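You operate a simulated robot arm through the tools that you are given. There is no shell and no other tool. Be economical: measure what you need, move in short steps, check, and stop when the job is done.

The job below is to be done with a simulated robot arm. You get a single attempt, and the scene is never put back.

JOB
Set the blue zoom to 2 X, focus till sharp, then click TEACH and the mark in the picture.

Only the result counts: the job must be done as asked and must still hold three seconds after the hand-in. Knocking over, shifting, dropping, spilling or breaking anything else fails it.

ROBOT AND FRAMES
A 7-joint arm with a three-finger gripper on a trunk, on a base that drives. Base frame: it is fixed to the floor where the robot stands at the start and does not move with it; the origin is under the middle of the robot, x ahead of it, y to its left, z up. Lengths are in m, angles in rad, forces in N, time in s.
With the tool pointing down near the work surface it reaches from about 0.14 to 0.88 m from the robot's upright axis, wherever it stands. Its first joint turns from -2.897 to 2.897 rad. Places, roughly: blue zoom ring [0.8, 0.1, 1.1]; green zoom ring [-0.7, 2.3, 1.1]; red focus knob [0.6, 0.4, 1.2]; red zoom ring [0.6, 0.4, 1.1]. Payload 2.94 kg.
Tool frame: the origin (TCP) lies between the finger pads and is the grasp point; the fingertips stand 0.03 m ahead of it; z points along the fingers, y is the line along which they close. Largest opening 0.132 m; the body of the gripper starts 0.107 m behind the TCP.
Orientation is that of the tool frame in the base frame, as [roll, pitch, yaw] about the fixed x, y, z axes, in that order (R = Rz(yaw) Ry(pitch) Rx(roll)). With the fingers straight down and closing along the base's y, the tool's x points along the base's -x, its y along +y and its z along -z.

CONTROLS
- The arm moves only by the tool drive_tool. Its argument "increments" is a list of rows, each a list of 7 numbers: the closure in counts, from 0 (fully open) to 255 (shut), then the shift along the tool's x, y, z in units of 30 mm (1.0 is 30 mm), then the turn, a rotation vector about the tool's x, y, z in units of 5 degrees (1.0 is 5 degrees). In form: [[grip, tx, ty, tz, wx, wy, wz], ...]. A call has 1 to 12 rows; each row shifts and turns the commanded pose from where the row before left it, along the tool's axes as they then stand. A call with a number of a shift or a turn outside -1 to 1 is refused whole. Rows are played at 5 a second. More than 0.05 m and 0.15 rad between two rows, or a gripper value outside its range, and nothing of the call is played. Where a pose cannot be reached the arm comes as near as it can. A force on the tool above 40 N (or 10 N above the force at the start of the call, whichever is more), or a blocked arm, ends the call early, and 0.2 s more pass. The fingers move at their own pace and stop on an object; they squeeze with about 38 N. The grip force told is the motor's: it shows also when the fingers shut on nothing. Time passes only in rows, and 0.2 s behind the last, so rows that do not move let the fingers close. The reply holds the time, the measured pose of the TCP, the force on the tool along the base axes, the opening and the grip force, in the units named above and with some noise, with the torque about the TCP (base axes, N m) and any sound that the robot's microphone picked up.
- Cameras (640 x 400 px; columns grow to the right, rows downward): "scene" is now at [0.0477, 0.1905, 1.8693]; the picture's right is [0.01, -1.00, 0.00], its down [-0.76, -0.01, -0.65] and it looks along [0.65, 0.01, -0.76] (base axes); focal length 264 px, centre (320, 200). "wrist" rides on the gripper at [0.072, 0.003, -0.144] in the tool frame; the picture's right is [-0.04, 1.00, 0.00], its down [-0.88, -0.04, -0.48] and it looks along [-0.48, -0.02, 0.88] (tool axes); focal length 256 px, centre (320, 200). There is no depth. A picture from a camera that has moved, and an enlarged one, comes with that camera's place and axes in the base frame and with its lens.
- get_image(camera): a new picture of that camera. It takes no simulated time.
- move_column(by): slides the trunk up (or, below 0, down) by that many m; the arm and the scene camera ride with it, the base frame stays. It gives what a move gives, with no picture.
- base_move(legs): drives the robot by 1 to 6 legs, each [ahead, left, turn to the left] in m, m and rad, along the robot's own axes; the way and the turn of a leg run together, so that a leg with both is an arc; at most 1.5 m and 3.142 rad a leg. The arm and the cameras ride along, it lands a little off, and it stops where it bumps. It gives what a move gives.
- aim_head(pan, tilt): turns the head with the scene camera to pan (to the left, within 2.496 rad either way) and tilt (down, from -0.506 to 1.204), counted from straight ahead of the robot. It gives what a move gives.
- enlarge(camera, box): a new picture of the part [left, top, right, bottom] of that camera's present view, enlarged. It takes no simulated time.
- sign_off(): hands the job in; it is judged then, once.

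Work in short steps. Places have to be worked out from the pictures, the camera data and where the tool is seen: move nearer, look again, correct. Check each grasp and each placing, and mend what went wrong. You have 120 turns and 98 pictures in all, those below and enlarged ones among them. Open the gripper and draw the arm clear of the work before you hand the job in, unless the task says otherwise; then end with one line.

The tools are called as name(argument=value, ...) on one line, values as JSON. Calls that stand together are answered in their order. drive_tool: Moves the arm, as the interface text tells. Its arguments: {"type":"object","properties":{"increments":{"type":"array"}},"required":["increments"]} The other tools are called the same way: move_column (by) slides the trunk up or down; base_move (legs) drives the base; aim_head (pan, tilt) turns the head that bears the scene camera; get_image (camera) takes a picture; enlarge (camera, box) takes an enlarged picture of a part of a camera's view; sign_off () hands the job in.

At the start:

```text
time_s: 0.0
tcp_pos: [0.5462, 0.2204, 1.3753]
ee_rot: [-3.14, 0.0, 3.14]
wrist_force: [0.3, 0.2, 0.8]
ft_torque: [0.0, 0.0, 0.0]
width: 0.1319
gripper_force: 0.1
trunk travel left (down, up): [-0.375, 0.165]
robot x, y, heading: [-0.0, -0.0013, -0.004]
head pan, tilt: [0.01, 0.86]
```

scene: 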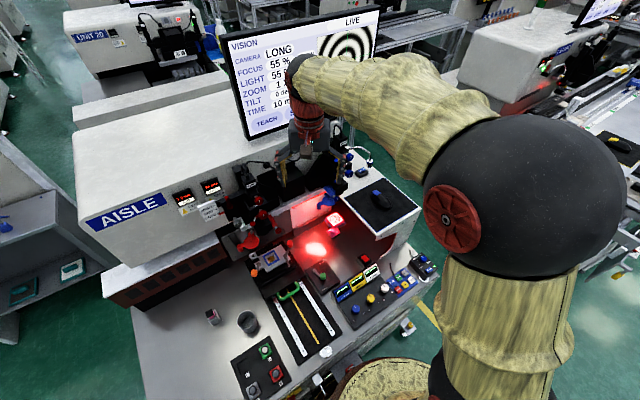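
wrist: 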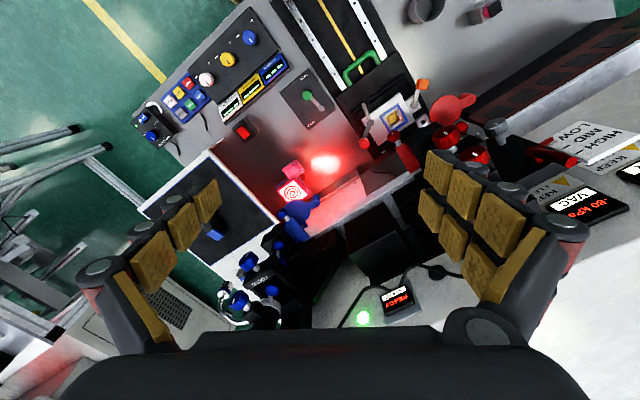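

The scene shows a vision machine with a screen, blue microscope parts and a mouse at the right. I look closer at the screen and the blue parts.

enlarge(camera="scene", box=[220, 0, 400, 150])

enlarge(camera="scene", box=[220, 140, 440, 280])

enlarge(camera="wrist", box=[130, 140, 370, 340])

```text
2.67 times, centred on (310, 75) of scene
camera zoom: at [0.0477, 0.1905, 1.8693], right [0.01, -1.0, 0.0], down [-0.76, -0.01, -0.65], along [0.65, 0.01, -0.76], focal length 703 px, centre (347, 533)
```

zoom: 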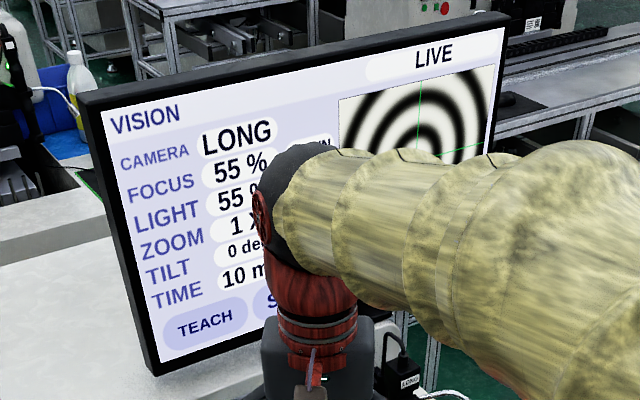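

```text
2.86 times, centred on (330, 210) of scene
camera zoom: at [0.0477, 0.1905, 1.8693], right [0.01, -1.0, 0.0], down [-0.76, -0.01, -0.65], along [0.65, 0.01, -0.76], focal length 753 px, centre (291, 171)
```

zoom: 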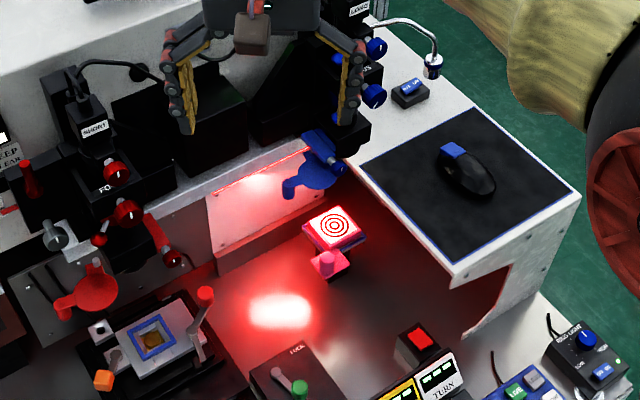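

```text
2.00 times, centred on (250, 240) of wrist
camera zoom: at [0.4746, 0.2227, 1.517], right [0.04, 1.0, 0.0], down [0.88, -0.04, 0.48], along [0.48, -0.02, -0.88], focal length 512 px, centre (460, 120)
```

zoom: 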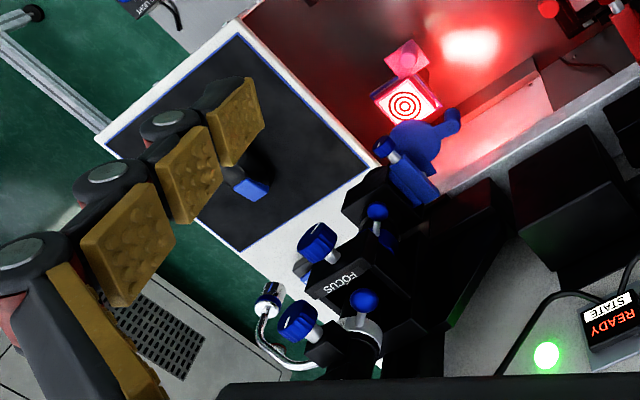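

Triangulation: knobs near [0.76,0.095,1.195] and [0.76,0.10,1.27], facing toward the robot along about -[0.84,0.55,0]; the mouse button is near [0.84,-0.05,1.0]. I move the tool back and right, and yaw it to face the machine.

drive_tool(increments=[[0, 1, -1, 0, 0, 0, 0], [0, 1, -1, 0, 0, 0, 0], [0, 1, -1, 0, 0, 0, 0], [0, 1, -1, 0, 0, 0, 0], [0, 0, -1, 0, 0, 0, -1], [0, 0, -1, 0, 0, 0, -1], [0, 0, -0.5, 0, 0, 0, -1], [0, 0, 0, 0, 0, 0, -1], [0, 0, 0, 0, 0, 0, -1], [0, 0, 0, 0, 0, 0, -1], [0, 0, 0, 0, 0, 0, -0.6]])

drive_tool(increments=[[0, 0, 0, 0, 0, -1, 0], [0, 0, 0, 0, 0, -1, 0], [0, 0, 0, 0, 0, -1, 0], [0, 0, 0, 0, 0, -1, 0], [0, 0, 0, 0, 0, -1, 0], [0, 0, 0, 0, 0, -1, 0], [0, 0, 0, 0, 0, -1, 0], [0, 0, 0, 0, 0, -1, 0], [0, 0, 0, 0, 0, -1, 0]])

get_image(camera="wrist")

get_image(camera="scene")

```text
time_s: 2.4
tcp_pos: [0.4303, 0.0246, 1.3729]
ee_rot: [3.141, 0.0, -2.563]
wrist_force: [1.1, -0.7, 0.6]
ft_torque: [0.01, 0.01, -0.01]
width: 0.132
gripper_force: 0.1
trunk travel left (down, up): [-0.375, 0.165]
robot x, y, heading: [-0.0008, 0.0005, -0.005]
head pan, tilt: [0.01, 0.86]
```

```text
time_s: 4.4
tcp_pos: [0.4307, 0.0249, 1.375]
ee_rot: [-3.141, 0.787, -2.563]
wrist_force: [0.5, -0.6, -0.3]
ft_torque: [0.0, -0.01, -0.02]
width: 0.132
gripper_force: 0.1
trunk travel left (down, up): [-0.375, 0.165]
robot x, y, heading: [0.0012, -0.0019, 0.003]
head pan, tilt: [0.01, 0.86]
```

```text
92 pictures are left
camera wrist: at [0.3023, -0.0562, 1.4239], right [-0.52, 0.85, 0.03], down [0.26, 0.12, 0.96], along [0.82, 0.5, -0.28], focal length 256 px, centre (320, 200)
```

wrist: 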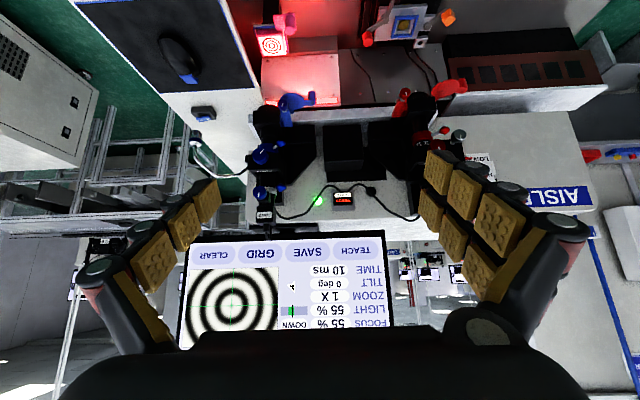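

```text
91 pictures are left
camera scene: at [0.0471, 0.1905, 1.8693], right [0.01, -1.0, 0.0], down [-0.76, -0.01, -0.65], along [0.65, 0.01, -0.76], focal length 264 px, centre (320, 200)
```

scene: 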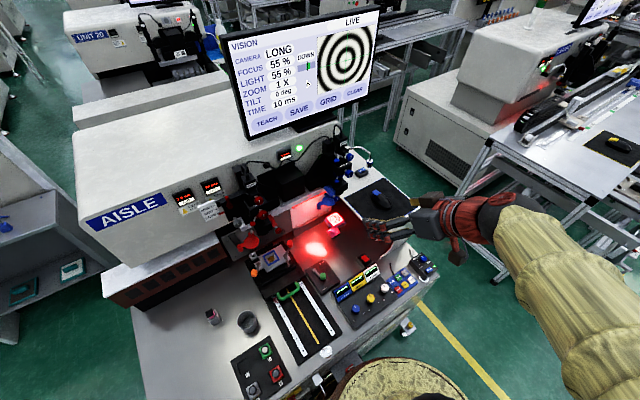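

Both views are now clear (wrist image upside down). I enlarge the screen, the blue microscope, and the control area.

enlarge(camera="scene", box=[225, 0, 385, 140])

enlarge(camera="scene", box=[280, 130, 380, 240])

enlarge(camera="wrist", box=[180, 80, 350, 240])

enlarge(camera="scene", box=[310, 230, 450, 330])

```text
2.86 times, centred on (305, 70) of scene
camera zoom: at [0.0471, 0.1905, 1.8693], right [0.01, -1.0, 0.0], down [-0.76, -0.01, -0.65], along [0.65, 0.01, -0.76], focal length 753 px, centre (363, 571)
```

zoom: 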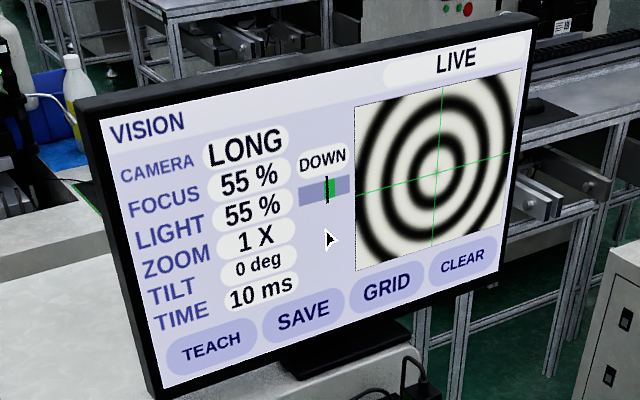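

```text
3.64 times, centred on (330, 185) of scene
camera zoom: at [0.0471, 0.1905, 1.8693], right [0.01, -1.0, 0.0], down [-0.76, -0.01, -0.65], along [0.65, 0.01, -0.76], focal length 958 px, centre (284, 254)
```

zoom: 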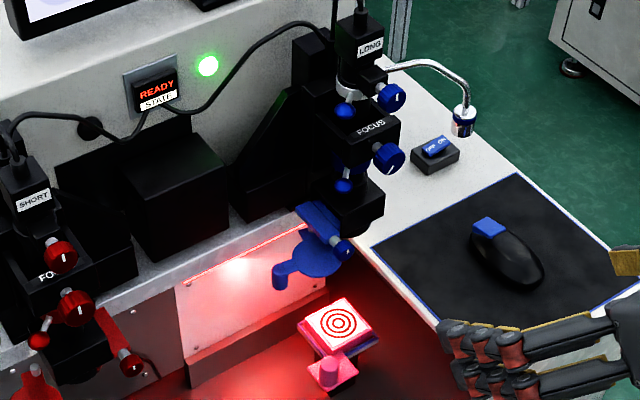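

```text
2.50 times, centred on (265, 160) of wrist
camera zoom: at [0.3023, -0.0562, 1.4239], right [-0.52, 0.85, 0.03], down [0.26, 0.12, 0.96], along [0.82, 0.5, -0.28], focal length 640 px, centre (458, 300)
```

zoom: 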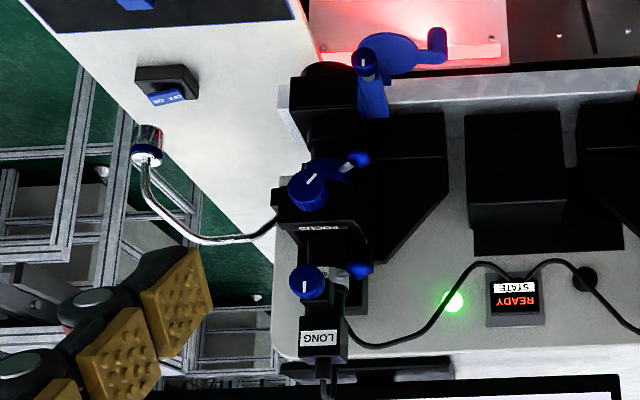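

```text
4.00 times, centred on (380, 280) of scene
camera zoom: at [0.0471, 0.1905, 1.8693], right [0.01, -1.0, 0.0], down [-0.76, -0.01, -0.65], along [0.65, 0.01, -0.76], focal length 1054 px, centre (80, -120)
```

zoom: 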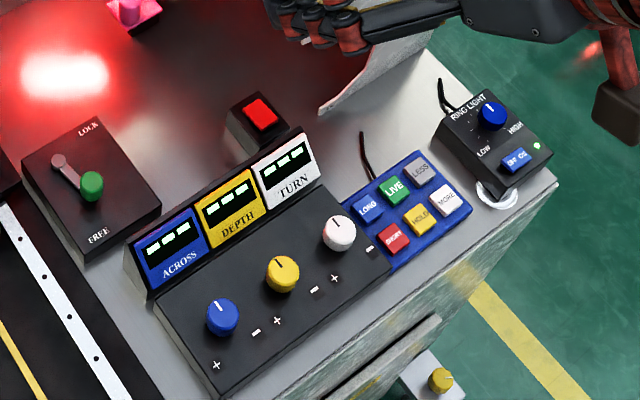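

I want a closer, level view of the blue unit, so I lower and advance the tool a bit.

drive_tool(increments=[[0, 0.9, 0, 0.9, 0, 0, 0], [0, 0.9, 0, 0.9, 0, 0, 0], [0, 0.9, 0, 0.9, 0, 0, 0], [0, 0.9, 0, 0.9, 0, 0, 0], [0, -0.8, 0, 0.8, 0, 0, 0], [0, -0.8, 0, 0.8, 0, 0, 0]])

get_image(camera="wrist")

```text
time_s: 5.8
tcp_pos: [0.4858, 0.0647, 1.2207]
ee_rot: [-3.141, 0.785, -2.563]
wrist_force: [-0.5, -0.1, -0.5]
ft_torque: [0.01, 0.02, 0.0]
width: 0.1319
gripper_force: 0.0
trunk travel left (down, up): [-0.375, 0.165]
robot x, y, heading: [-0.0008, -0.0012, 0.0]
head pan, tilt: [0.01, 0.86]
```

```text
86 pictures are left
camera wrist: at [0.3587, -0.0158, 1.2704], right [-0.52, 0.85, 0.03], down [0.26, 0.12, 0.96], along [0.81, 0.5, -0.29], focal length 256 px, centre (320, 200)
```

wrist: 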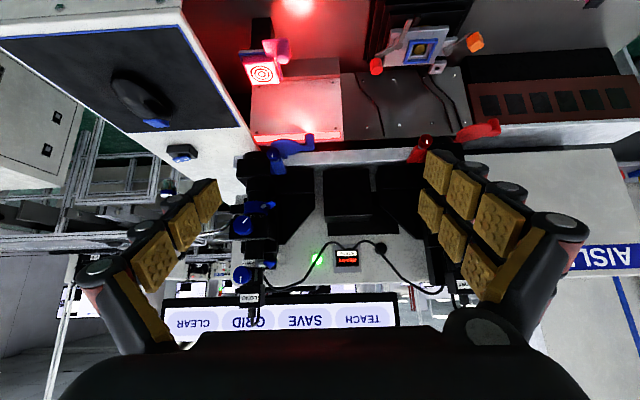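

enlarge(camera="wrist", box=[200, 120, 340, 310])

enlarge(camera="scene", box=[310, 135, 370, 215])

```text
2.11 times, centred on (270, 215) of wrist
camera zoom: at [0.3587, -0.0158, 1.2704], right [-0.52, 0.85, 0.03], down [0.26, 0.12, 0.96], along [0.81, 0.5, -0.29], focal length 539 px, centre (425, 168)
```

zoom: 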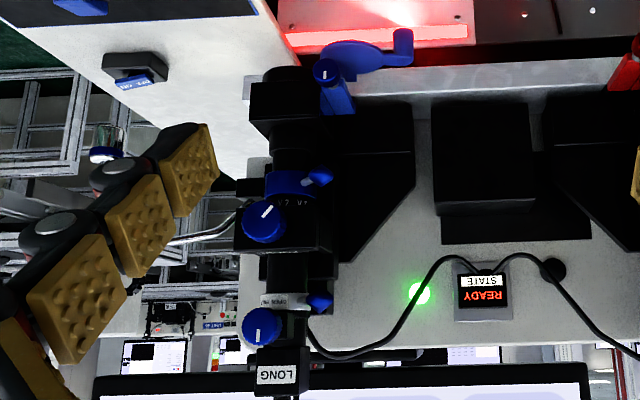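

```text
5.00 times, centred on (340, 175) of scene
camera zoom: at [0.0482, 0.1905, 1.8693], right [0.01, -1.0, 0.0], down [-0.76, -0.01, -0.65], along [0.65, 0.01, -0.76], focal length 1318 px, centre (220, 325)
```

zoom: 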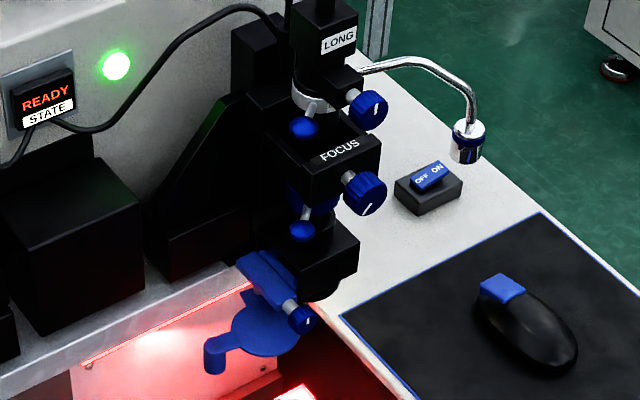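

The enlargement really adds detail, so I zoom further on the ring with the ball lever below the FOCUS block.

enlarge(camera="wrist", box=[245, 185, 295, 235])

enlarge(camera="scene", box=[325, 160, 360, 195])

```text
8.00 times, centred on (270, 210) of wrist
camera zoom: at [0.3587, -0.0158, 1.2704], right [-0.52, 0.85, 0.03], down [0.26, 0.12, 0.96], along [0.81, 0.5, -0.29], focal length 2048 px, centre (720, 120)
```

zoom: 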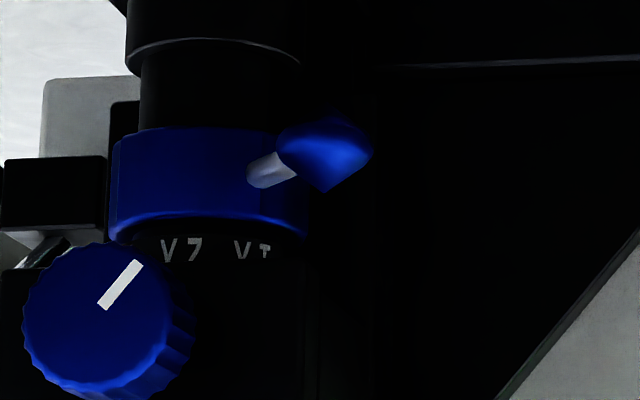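

```text
11.43 times, centred on (342, 178) of scene
camera zoom: at [0.0482, 0.1905, 1.8693], right [0.01, -1.0, 0.0], down [-0.76, -0.01, -0.65], along [0.65, 0.01, -0.76], focal length 3012 px, centre (63, 457)
```

zoom: 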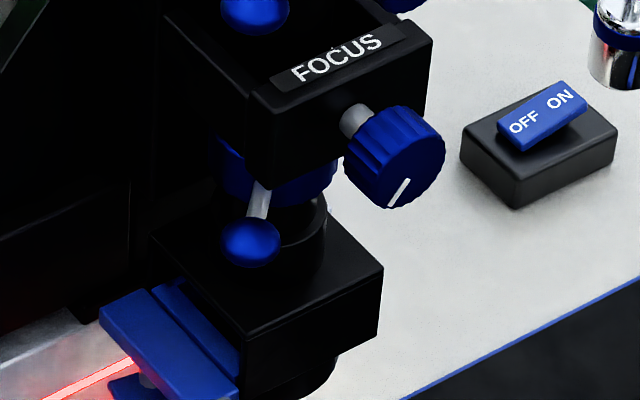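

The scale is on the tube: 1X at the lever now, 2X to the front-right of it; ball lever judged at [0.774,0.138,1.14]. I level the tool along the machine's depth direction, partly close as a fork, and line up in front of the ball below the focus knob.

drive_tool(increments=[[175, 0, 0, 0, 0, -1, 0], [175, 0, 0, 0, 0, -1, 0], [175, 0, 0, 0, 0, -1, 0], [175, 0, 0, 0, 0, -1, 0], [175, 0, 0, 0, 0, -1, 0], [175, 0, 0, 0, 0, -1, 0], [175, 0, 0, 0, 0, -1, 0], [175, 0, 0, 0, 0, -1, 0], [175, 0, 0, 0, 0, -1, 0]])

drive_tool(increments=[[175, 0.87, -0.8, 0, 0, 0, 0], [175, 0.87, -0.8, 0, 0, 0, 0], [175, 0.87, -0.8, 0, 0, 0, 0], [175, 0, -0.8, 0, 0, 0, 0], [175, 0, 0, 1, 0, 0, 0], [175, 0, 0, 1, 0, 0, 0], [175, 0, 0, 1, 0, 0, 0]])

get_image(camera="wrist")

get_image(camera="scene")

```text
time_s: 7.8
tcp_pos: [0.488, 0.0609, 1.2226]
ee_rot: [-0.129, 1.57, 0.444]
wrist_force: [-0.3, 0.4, 0.2]
ft_torque: [0.0, 0.02, -0.03]
width: 0.0412
gripper_force: 0.2
trunk travel left (down, up): [-0.375, 0.165]
robot x, y, heading: [-0.0019, 0.0017, 0.001]
head pan, tilt: [0.01, 0.86]
```

```text
time_s: 9.4
tcp_pos: [0.615, 0.0302, 1.1439]
ee_rot: [-0.812, 1.57, -0.235]
wrist_force: [0.7, 0.6, 0.5]
ft_torque: [0.02, 0.01, -0.01]
width: 0.0415
gripper_force: 0.0
trunk travel left (down, up): [-0.375, 0.165]
robot x, y, heading: [-0.0001, 0.0021, -0.001]
head pan, tilt: [0.01, 0.86]
```

```text
81 pictures are left
camera wrist: at [0.4943, -0.046, 1.0707], right [-0.54, 0.84, 0.04], down [-0.38, -0.29, 0.88], along [0.75, 0.46, 0.47], focal length 256 px, centre (320, 200)
```

wrist: 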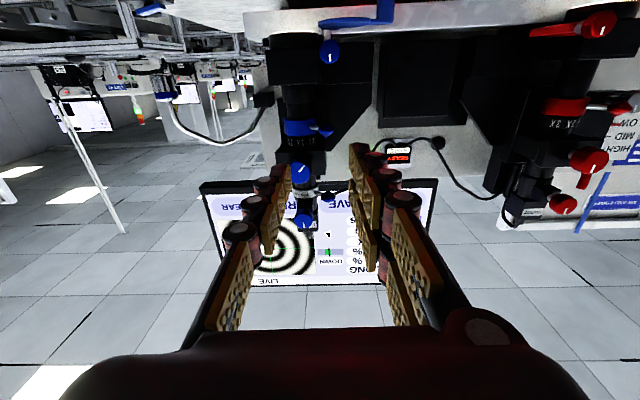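

```text
80 pictures are left
camera scene: at [0.0481, 0.1903, 1.8693], right [0.01, -1.0, 0.0], down [-0.76, -0.01, -0.65], along [0.65, 0.01, -0.76], focal length 264 px, centre (320, 200)
```

scene: 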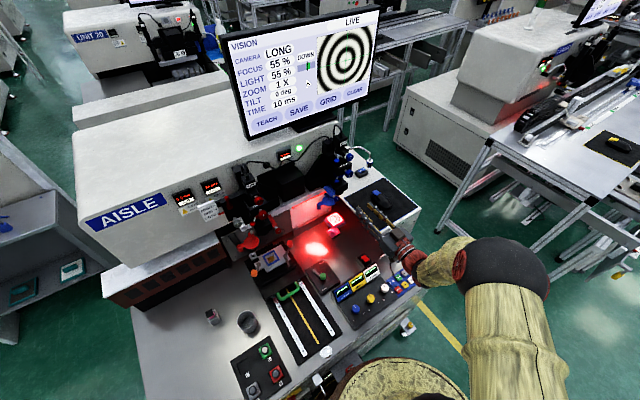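

The tool is in line in front of the unit. I enlarge the ring and the fork.

enlarge(camera="wrist", box=[265, 90, 365, 190])

enlarge(camera="scene", box=[310, 145, 410, 235])

```text
4.00 times, centred on (315, 140) of wrist
camera zoom: at [0.4943, -0.046, 1.0707], right [-0.54, 0.84, 0.04], down [-0.38, -0.29, 0.88], along [0.75, 0.46, 0.47], focal length 1024 px, centre (340, 440)
```

zoom: 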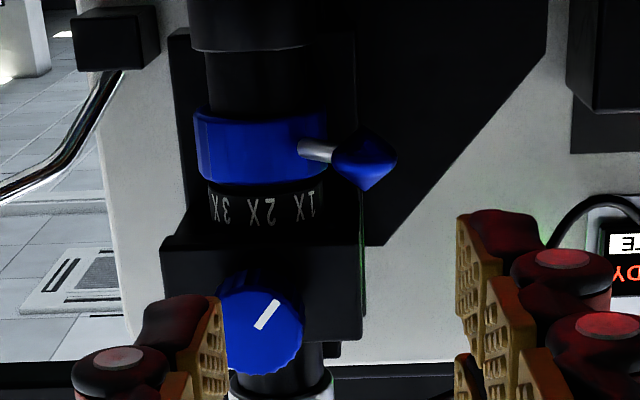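

```text
4.44 times, centred on (360, 190) of scene
camera zoom: at [0.0481, 0.1903, 1.8693], right [0.01, -1.0, 0.0], down [-0.76, -0.01, -0.65], along [0.65, 0.01, -0.76], focal length 1172 px, centre (142, 244)
```

zoom: 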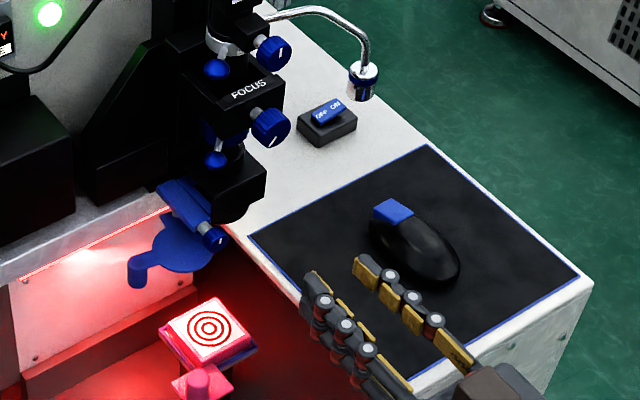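

Scale reads 1X (lever now), 2X at front centre, 3X at right; the fork is aligned with the ball within 5 mm. I advance in two steps.

drive_tool(increments=[[175, 0, 0.1, 1, 0, 0, 0], [175, 0, 0, 1, 0, 0, 0], [175, 0, 0, 1, 0, 0, 0], [175, 0, 0, 1, 0, 0, 0], [175, 0, 0, 0.5, 0, 0, 0]])

enlarge(camera="scene", box=[310, 145, 390, 215])

get_image(camera="wrist")

```text
time_s: 10.6
tcp_pos: [0.7296, 0.1076, 1.1436]
ee_rot: [2.641, 1.569, -3.066]
wrist_force: [0.1, -0.7, 0.7]
ft_torque: [0.0, -0.01, 0.01]
width: 0.0414
gripper_force: 0.1
trunk travel left (down, up): [-0.375, 0.165]
robot x, y, heading: [-0.0019, 0.0012, -0.001]
head pan, tilt: [0.01, 0.86]
```

```text
5.71 times, centred on (350, 180) of scene
camera zoom: at [0.0479, 0.1904, 1.8693], right [0.01, -1.0, 0.0], down [-0.76, -0.01, -0.65], along [0.65, 0.01, -0.76], focal length 1506 px, centre (149, 314)
```

zoom: 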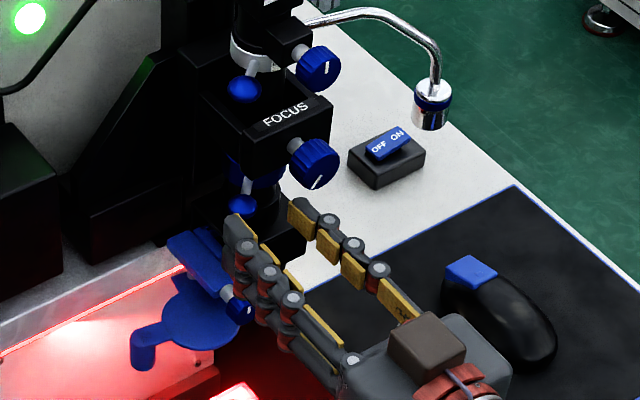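

```text
76 pictures are left
camera wrist: at [0.6076, 0.0311, 1.0706], right [-0.54, 0.84, 0.04], down [-0.38, -0.29, 0.88], along [0.75, 0.46, 0.47], focal length 256 px, centre (320, 200)
```

wrist: 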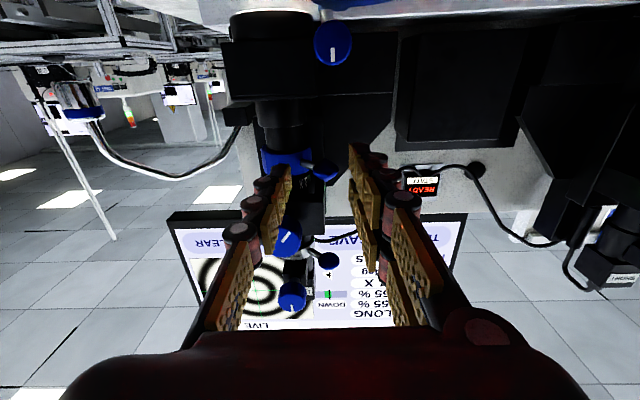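

Ball is between the fork tips in both views. I advance 35 mm more so the ball sits between the fingers.

drive_tool(increments=[[175, 0, 0.1, 0.6, 0, 0, 0], [175, 0, 0, 0.6, 0, 0, 0]])

enlarge(camera="scene", box=[310, 145, 390, 215])

enlarge(camera="wrist", box=[240, 90, 400, 250])

```text
time_s: 11.2
tcp_pos: [0.755, 0.1242, 1.143]
ee_rot: [1.667, 1.566, 2.24]
wrist_force: [-20.6, -18.9, 2.3]
ft_torque: [0.0, -0.11, -0.84]
width: 0.0446
gripper_force: 2.6
trunk travel left (down, up): [-0.375, 0.165]
robot x, y, heading: [-0.0036, -0.0016, -0.001]
head pan, tilt: [0.01, 0.86]
```

```text
5.71 times, centred on (350, 180) of scene
camera zoom: at [0.0448, 0.1874, 1.8697], right [0.01, -1.0, 0.0], down [-0.76, -0.01, -0.65], along [0.65, 0.01, -0.76], focal length 1506 px, centre (149, 314)
```

zoom: 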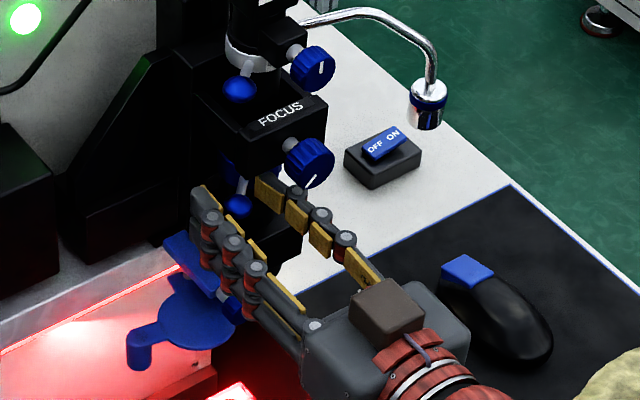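

```text
2.50 times, centred on (320, 170) of wrist
camera zoom: at [0.6333, 0.0496, 1.0704], right [-0.54, 0.84, 0.05], down [-0.38, -0.29, 0.88], along [0.75, 0.46, 0.47], focal length 640 px, centre (320, 275)
```

zoom: 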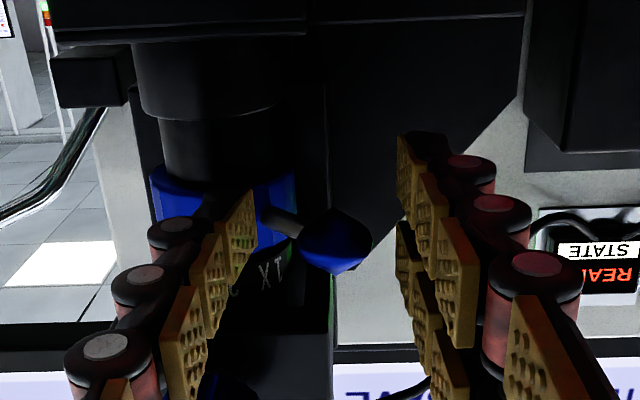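

Right finger touches the ring face (20 N), so I back off 8 mm, then push the ball sideways with the left finger in small steps.

drive_tool(increments=[[175, 0, 0, -0.28, 0, 0, 0], [175, 0, -0.3, 0, 0, 0, 0], [175, 0, -0.3, 0, 0, 0, 0], [175, 0, -0.3, 0, 0, 0, 0]])

enlarge(camera="scene", box=[220, 0, 400, 210])

enlarge(camera="wrist", box=[240, 90, 400, 250])

```text
time_s: 12.2
tcp_pos: [0.7648, 0.1012, 1.1453]
ee_rot: [-2.976, 1.571, -2.398]
wrist_force: [-0.1, -0.6, -0.7]
ft_torque: [0.01, 0.0, 0.01]
width: 0.0414
gripper_force: 0.1
trunk travel left (down, up): [-0.375, 0.165]
robot x, y, heading: [0.0034, -0.0001, 0.005]
head pan, tilt: [0.01, 0.86]
```

```text
1.90 times, centred on (310, 105) of scene
camera zoom: at [0.0483, 0.1902, 1.8693], right [0.01, -1.0, 0.0], down [-0.76, -0.01, -0.65], along [0.65, 0.01, -0.76], focal length 502 px, centre (339, 381)
```

zoom: 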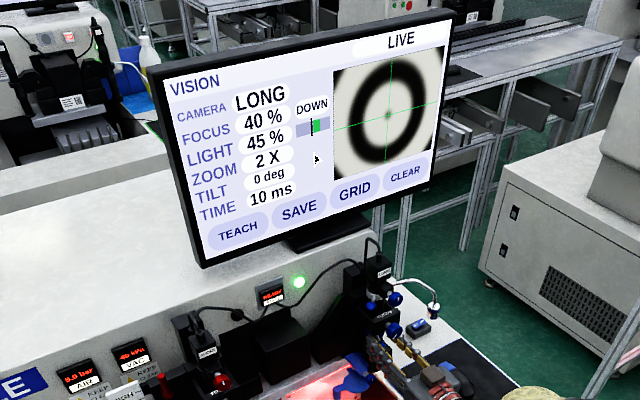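

```text
2.50 times, centred on (320, 170) of wrist
camera zoom: at [0.6437, 0.0258, 1.0722], right [-0.54, 0.84, 0.04], down [-0.38, -0.29, 0.88], along [0.75, 0.46, 0.48], focal length 640 px, centre (320, 275)
```

zoom: 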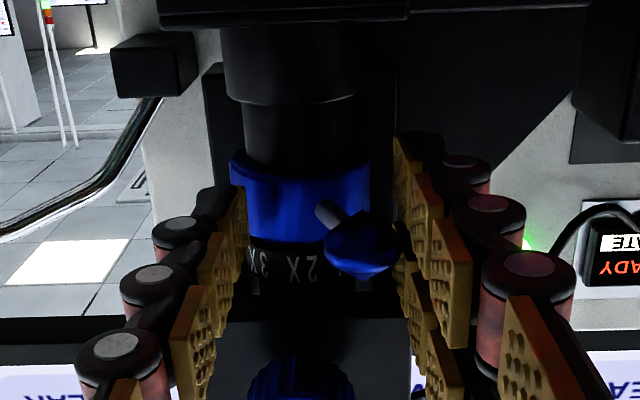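

Screen rounds to 2 X, but the pin is only about half way from the 1X to the 2X mark. I push another 14 mm in steps.

drive_tool(increments=[[175, 0, -0.25, 0, 0, 0, 0], [175, 0, -0.25, 0, 0, 0, 0]])

enlarge(camera="scene", box=[225, 0, 385, 140])

enlarge(camera="wrist", box=[240, 90, 400, 250])

```text
time_s: 12.8
tcp_pos: [0.7707, 0.0885, 1.1442]
ee_rot: [2.921, 1.57, -2.786]
wrist_force: [-1.1, 0.1, -0.1]
ft_torque: [-0.02, 0.01, 0.02]
width: 0.0413
gripper_force: 0.1
trunk travel left (down, up): [-0.375, 0.165]
robot x, y, heading: [-0.0016, -0.0002, 0.002]
head pan, tilt: [0.01, 0.86]
```

```text
2.86 times, centred on (305, 70) of scene
camera zoom: at [0.0477, 0.1901, 1.8693], right [0.01, -1.0, 0.0], down [-0.76, -0.01, -0.65], along [0.65, 0.01, -0.76], focal length 753 px, centre (363, 571)
```

zoom: 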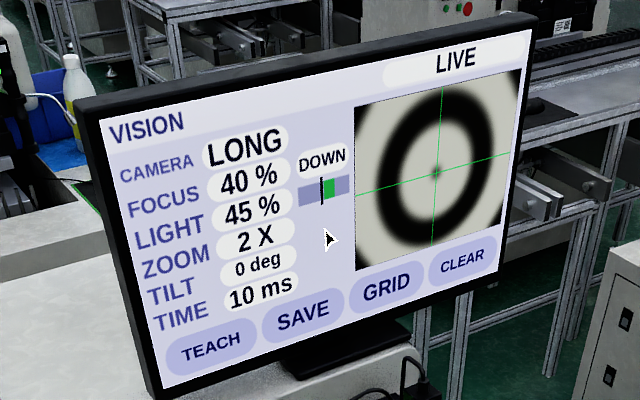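

```text
2.50 times, centred on (320, 170) of wrist
camera zoom: at [0.6498, 0.0127, 1.0711], right [-0.54, 0.84, 0.04], down [-0.38, -0.29, 0.88], along [0.75, 0.46, 0.47], focal length 640 px, centre (320, 275)
```

zoom: 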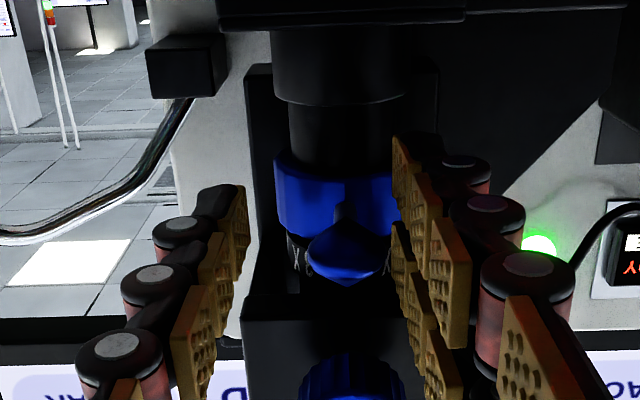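

The pin now sits nearly over the 2X mark. I nudge 4 mm more, then back straight out and check.

drive_tool(increments=[[175, 0, -0.13, 0, 0, 0, 0], [175, 0, 0.15, -0.5, 0, 0, 0], [175, 0, 0, -1, 0, 0, 0], [175, 0, 0, -1, 0, 0, 0], [150, 0, 0, -0.5, 0, 0, 0]])

get_image(camera="wrist")

enlarge(camera="wrist", box=[240, 50, 360, 200])

```text
time_s: 14.0
tcp_pos: [0.696, 0.0395, 1.1445]
ee_rot: [-0.403, 1.57, 0.174]
wrist_force: [-0.1, -0.8, 0.3]
ft_torque: [-0.01, -0.02, -0.01]
width: 0.0546
gripper_force: 0.0
trunk travel left (down, up): [-0.375, 0.165]
robot x, y, heading: [-0.0007, 0.0012, -0.003]
head pan, tilt: [0.01, 0.86]
```

```text
69 pictures are left
camera wrist: at [0.5756, -0.0351, 1.0715], right [-0.54, 0.84, 0.04], down [-0.38, -0.29, 0.88], along [0.75, 0.46, 0.48], focal length 256 px, centre (320, 200)
```

wrist: 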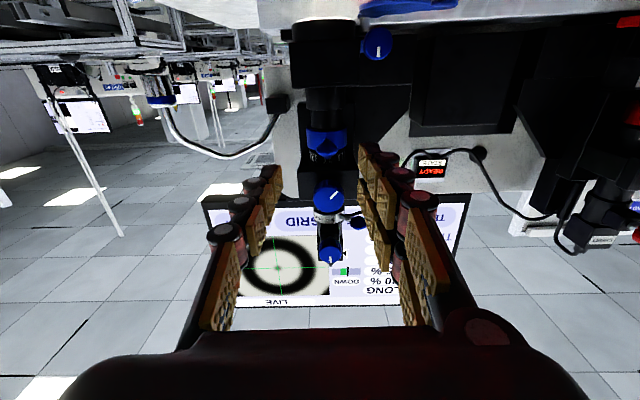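

```text
2.67 times, centred on (300, 125) of wrist
camera zoom: at [0.5756, -0.0351, 1.0715], right [-0.54, 0.84, 0.04], down [-0.38, -0.29, 0.88], along [0.75, 0.46, 0.48], focal length 683 px, centre (373, 400)
```

zoom: 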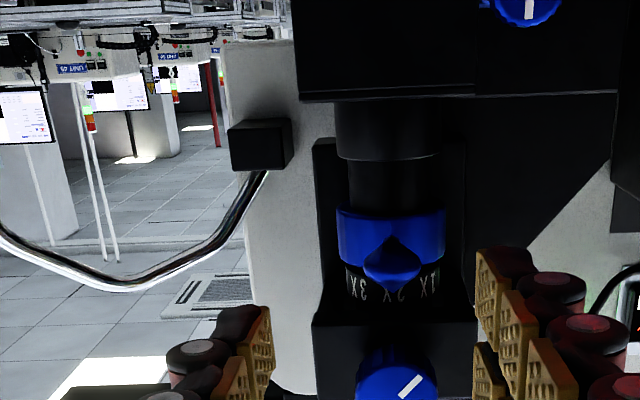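

Pin is aligned with 2X. Now the focus knob (about [0.765,0.092,1.191], diameter about 30 mm): raise 46 mm, shift 8 mm left, and check before approaching.

drive_tool(increments=[[150, -0.8, 0.27, 0, 0, 0, 0], [150, -0.75, 0, 0, 0, 0, 0], [150, 0, 0, 0.6, 0, 0, 0]])

enlarge(camera="wrist", box=[220, 50, 420, 250])

enlarge(camera="scene", box=[310, 140, 390, 210])

```text
time_s: 14.8
tcp_pos: [0.7057, 0.0561, 1.19]
ee_rot: [2.219, 1.57, 2.794]
wrist_force: [-1.5, -0.2, 0.0]
ft_torque: [0.01, 0.03, -0.01]
width: 0.0543
gripper_force: 0.1
trunk travel left (down, up): [-0.375, 0.165]
robot x, y, heading: [0.0017, 0.0024, 0.003]
head pan, tilt: [0.01, 0.86]
```

```text
2.00 times, centred on (320, 150) of wrist
camera zoom: at [0.5859, -0.0194, 1.1161], right [-0.54, 0.84, 0.04], down [-0.38, -0.29, 0.88], along [0.75, 0.46, 0.47], focal length 512 px, centre (320, 300)
```

zoom: 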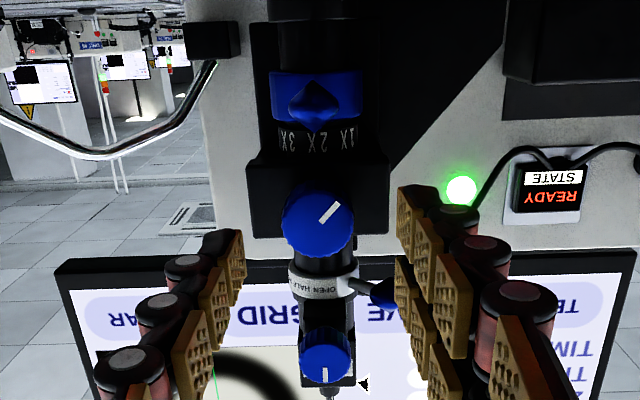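

```text
5.71 times, centred on (350, 175) of scene
camera zoom: at [0.0485, 0.1904, 1.8692], right [0.01, -1.0, 0.0], down [-0.76, -0.01, -0.65], along [0.65, 0.01, -0.76], focal length 1506 px, centre (149, 343)
```

zoom: 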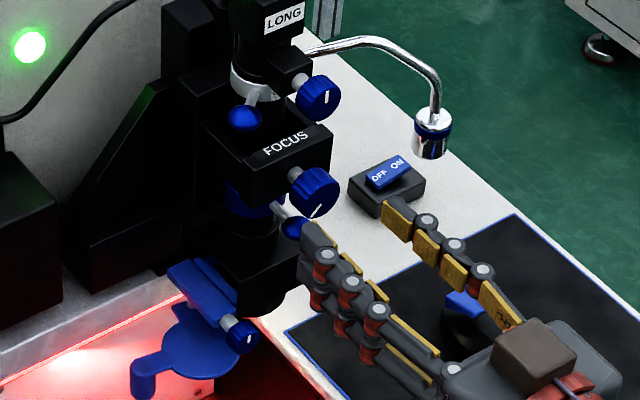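

Knob is centred between fingers. I advance 64 mm so the fingers straddle the cap.

drive_tool(increments=[[150, 0, -0.05, 0.7, 0, 0, 0], [150, 0, 0, 0.7, 0, 0, 0], [150, 0, 0, 0.7, 0, 0, 0]])

enlarge(camera="wrist", box=[220, 50, 420, 250])

enlarge(camera="scene", box=[310, 140, 390, 210])

```text
time_s: 15.6
tcp_pos: [0.7573, 0.0872, 1.1863]
ee_rot: [2.061, 1.568, 2.638]
wrist_force: [-20.8, -6.2, 2.0]
ft_torque: [0.03, -0.06, 0.55]
width: 0.0584
gripper_force: 4.6
trunk travel left (down, up): [-0.375, 0.165]
robot x, y, heading: [-0.0002, -0.0018, 0.004]
head pan, tilt: [0.01, 0.86]
```

```text
2.00 times, centred on (320, 150) of wrist
camera zoom: at [0.6363, 0.0117, 1.1137], right [-0.54, 0.84, 0.04], down [-0.38, -0.29, 0.88], along [0.75, 0.46, 0.47], focal length 512 px, centre (320, 300)
```

zoom: 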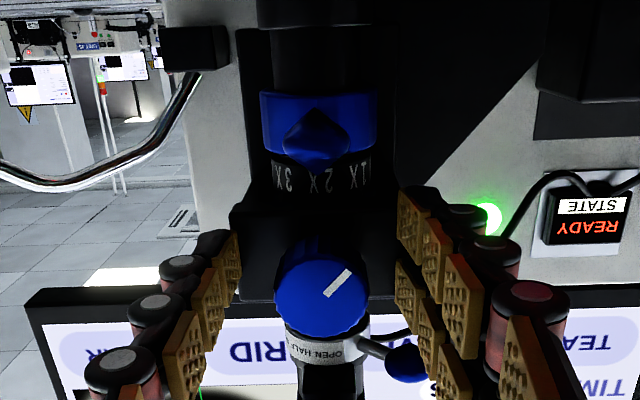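

```text
5.71 times, centred on (350, 175) of scene
camera zoom: at [0.0442, 0.1889, 1.8695], right [0.01, -1.0, 0.0], down [-0.76, -0.01, -0.65], along [0.65, 0.01, -0.76], focal length 1506 px, centre (149, 343)
```

zoom: 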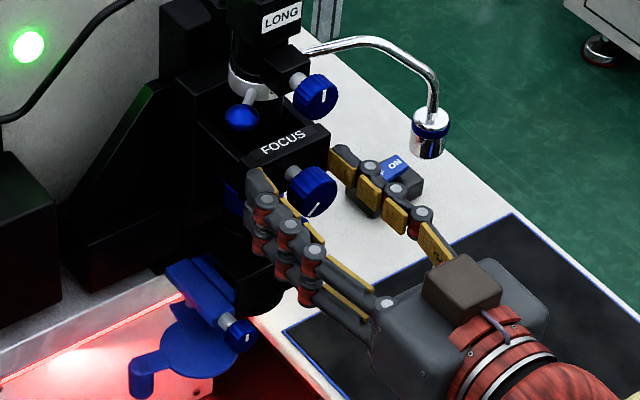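

Tips touch the block face; I back off 6 mm and close on the knob.

drive_tool(increments=[[150, -0.1, 0, -0.25, 0, 0, 0], [200, 0, 0, 0, 0, 0, 0], [255, 0, 0, 0, 0, 0, 0], [255, 0, 0, 0, 0, 0, 0], [255, 0, 0, 0, 0, 0, 0]])

enlarge(camera="wrist", box=[220, 50, 420, 250])

enlarge(camera="scene", box=[225, 0, 385, 140])

```text
time_s: 16.8
tcp_pos: [0.7534, 0.0856, 1.1904]
ee_rot: [1.072, 1.57, 1.649]
wrist_force: [0.0, 4.7, 0.0]
ft_torque: [-0.03, 0.08, 0.23]
width: 0.0285
gripper_force: 32.9
trunk travel left (down, up): [-0.375, 0.165]
robot x, y, heading: [0.0013, -0.0023, -0.005]
head pan, tilt: [0.01, 0.86]
```

```text
2.00 times, centred on (320, 150) of wrist
camera zoom: at [0.6333, 0.01, 1.1177], right [-0.55, 0.84, 0.04], down [-0.38, -0.29, 0.88], along [0.75, 0.46, 0.47], focal length 512 px, centre (320, 300)
```

zoom: 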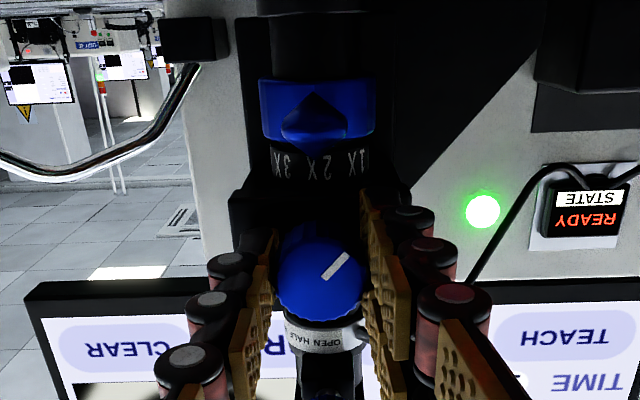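

```text
2.86 times, centred on (305, 70) of scene
camera zoom: at [0.0477, 0.1911, 1.8692], right [0.01, -1.0, 0.0], down [-0.76, -0.01, -0.65], along [0.65, 0.01, -0.76], focal length 753 px, centre (363, 571)
```

zoom: 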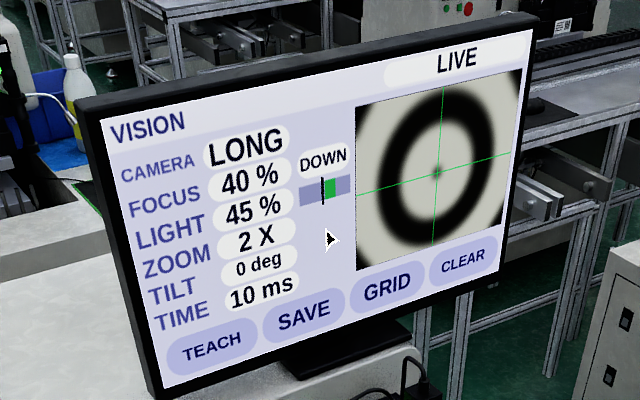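

Knob gripped (28.5 mm, 33 N). I turn +10° about the tool axis and watch the FOCUS reading.

drive_tool(increments=[[255, 0, 0, 0, 0, 0, 1], [255, 0, 0, 0, 0, 0, 1], [255, 0, 0, 0, 0, 0, 1]])

enlarge(camera="scene", box=[225, 0, 385, 140])

```text
time_s: 17.6
tcp_pos: [0.7547, 0.0852, 1.1915]
ee_rot: [1.581, 1.307, 2.157]
wrist_force: [0.2, 2.9, -4.4]
ft_torque: [-0.51, 0.78, 0.4]
width: 0.0284
gripper_force: 45.4
trunk travel left (down, up): [-0.375, 0.165]
robot x, y, heading: [0.0014, 0.0007, -0.002]
head pan, tilt: [0.01, 0.86]
```

```text
2.86 times, centred on (305, 70) of scene
camera zoom: at [0.0485, 0.191, 1.8692], right [0.01, -1.0, 0.0], down [-0.76, -0.01, -0.65], along [0.65, 0.01, -0.76], focal length 753 px, centre (363, 571)
```

zoom: 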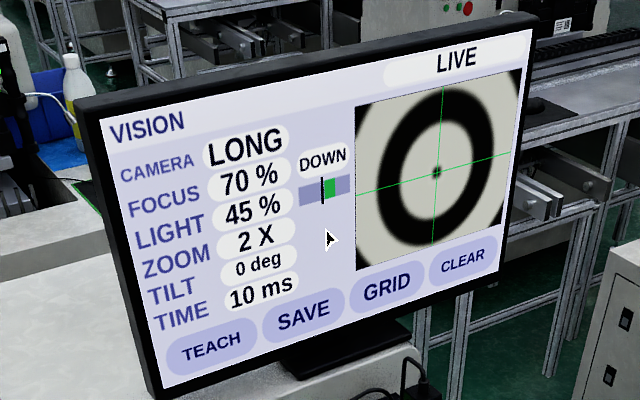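

Focus rose 40 → 70 % and the picture is sharper; continue +10°.

drive_tool(increments=[[255, 0, 0, 0, 0, 0, 1], [255, 0, 0, 0, 0, 0, 1]])

enlarge(camera="scene", box=[225, 0, 385, 140])

```text
time_s: 18.2
tcp_pos: [0.7536, 0.0855, 1.19]
ee_rot: [1.575, 1.133, 2.149]
wrist_force: [5.1, 6.4, -6.5]
ft_torque: [-0.56, 0.82, 0.51]
width: 0.0284
gripper_force: 44.9
trunk travel left (down, up): [-0.375, 0.165]
robot x, y, heading: [0.003, 0.0007, -0.004]
head pan, tilt: [0.01, 0.86]
```

```text
2.86 times, centred on (305, 70) of scene
camera zoom: at [0.0493, 0.1913, 1.8691], right [0.01, -1.0, 0.0], down [-0.76, -0.01, -0.65], along [0.65, 0.01, -0.76], focal length 753 px, centre (363, 571)
```

zoom: 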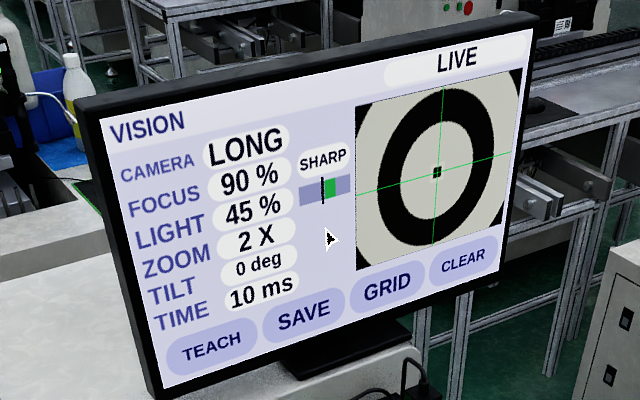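

It reads SHARP at 90 %; I go 4° more toward the peak.

drive_tool(increments=[[255, 0, 0, 0, 0, 0, 0.8], [255, 0, 0, 0, 0, 0, 0]])

enlarge(camera="scene", box=[225, 0, 385, 140])

```text
time_s: 18.8
tcp_pos: [0.7538, 0.0845, 1.1901]
ee_rot: [1.575, 1.064, 2.151]
wrist_force: [1.9, 3.3, -10.5]
ft_torque: [-0.31, 0.46, 0.43]
width: 0.0283
gripper_force: 45.2
trunk travel left (down, up): [-0.375, 0.165]
robot x, y, heading: [-0.0011, -0.0014, -0.002]
head pan, tilt: [0.01, 0.86]
```

```text
2.86 times, centred on (305, 70) of scene
camera zoom: at [0.0491, 0.191, 1.8691], right [0.01, -1.0, 0.0], down [-0.76, -0.01, -0.65], along [0.65, 0.01, -0.76], focal length 753 px, centre (363, 571)
```

zoom: 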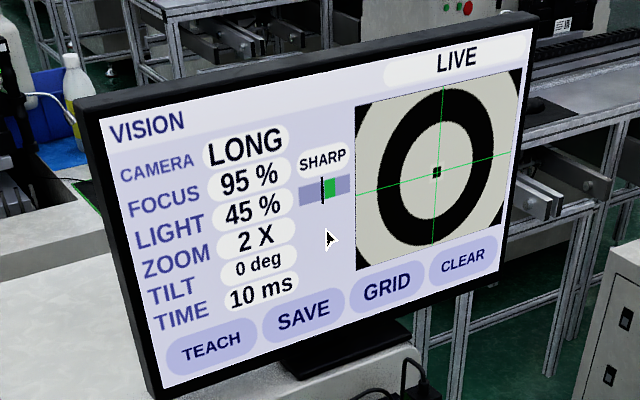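

95 %, SHARP. I open and back straight out, then check the reading holds.

drive_tool(increments=[[150, 0, 0, 0, 0, 0, 0], [150, 0, 0, 0, 0, 0, 0], [150, 0, 0, -0.6, 0, 0, 0], [150, 0, 0, -1, 0, 0, 0], [150, 0, 0, -1, 0, 0, 0], [150, 0, 0, -1, 0, 0, 0]])

enlarge(camera="scene", box=[225, 0, 385, 140])

enlarge(camera="scene", box=[310, 145, 450, 265])

```text
time_s: 20.2
tcp_pos: [0.6639, 0.0273, 1.1923]
ee_rot: [1.571, 1.065, 2.147]
wrist_force: [-0.8, 0.2, 0.8]
ft_torque: [-0.02, 0.0, -0.02]
width: 0.0543
gripper_force: 0.0
trunk travel left (down, up): [-0.375, 0.165]
robot x, y, heading: [0.0021, 0.0005, -0.003]
head pan, tilt: [0.01, 0.86]
```

```text
2.86 times, centred on (305, 70) of scene
camera zoom: at [0.047, 0.19, 1.8694], right [0.01, -1.0, 0.0], down [-0.76, -0.01, -0.65], along [0.65, 0.01, -0.76], focal length 753 px, centre (363, 571)
```

zoom: 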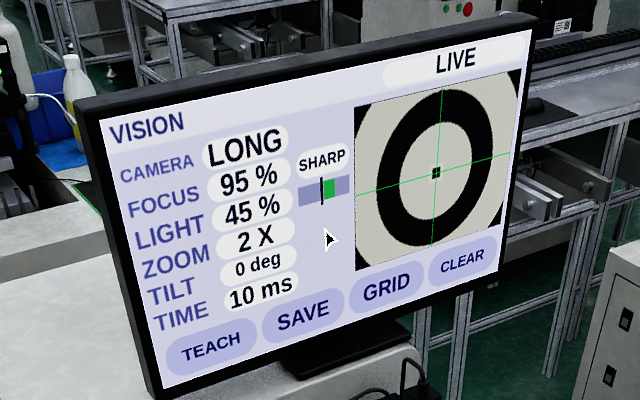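

```text
3.33 times, centred on (380, 205) of scene
camera zoom: at [0.047, 0.19, 1.8694], right [0.01, -1.0, 0.0], down [-0.76, -0.01, -0.65], along [0.65, 0.01, -0.76], focal length 879 px, centre (120, 183)
```

zoom: 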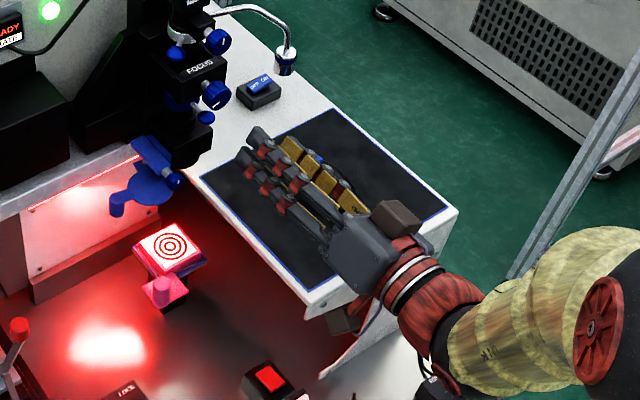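

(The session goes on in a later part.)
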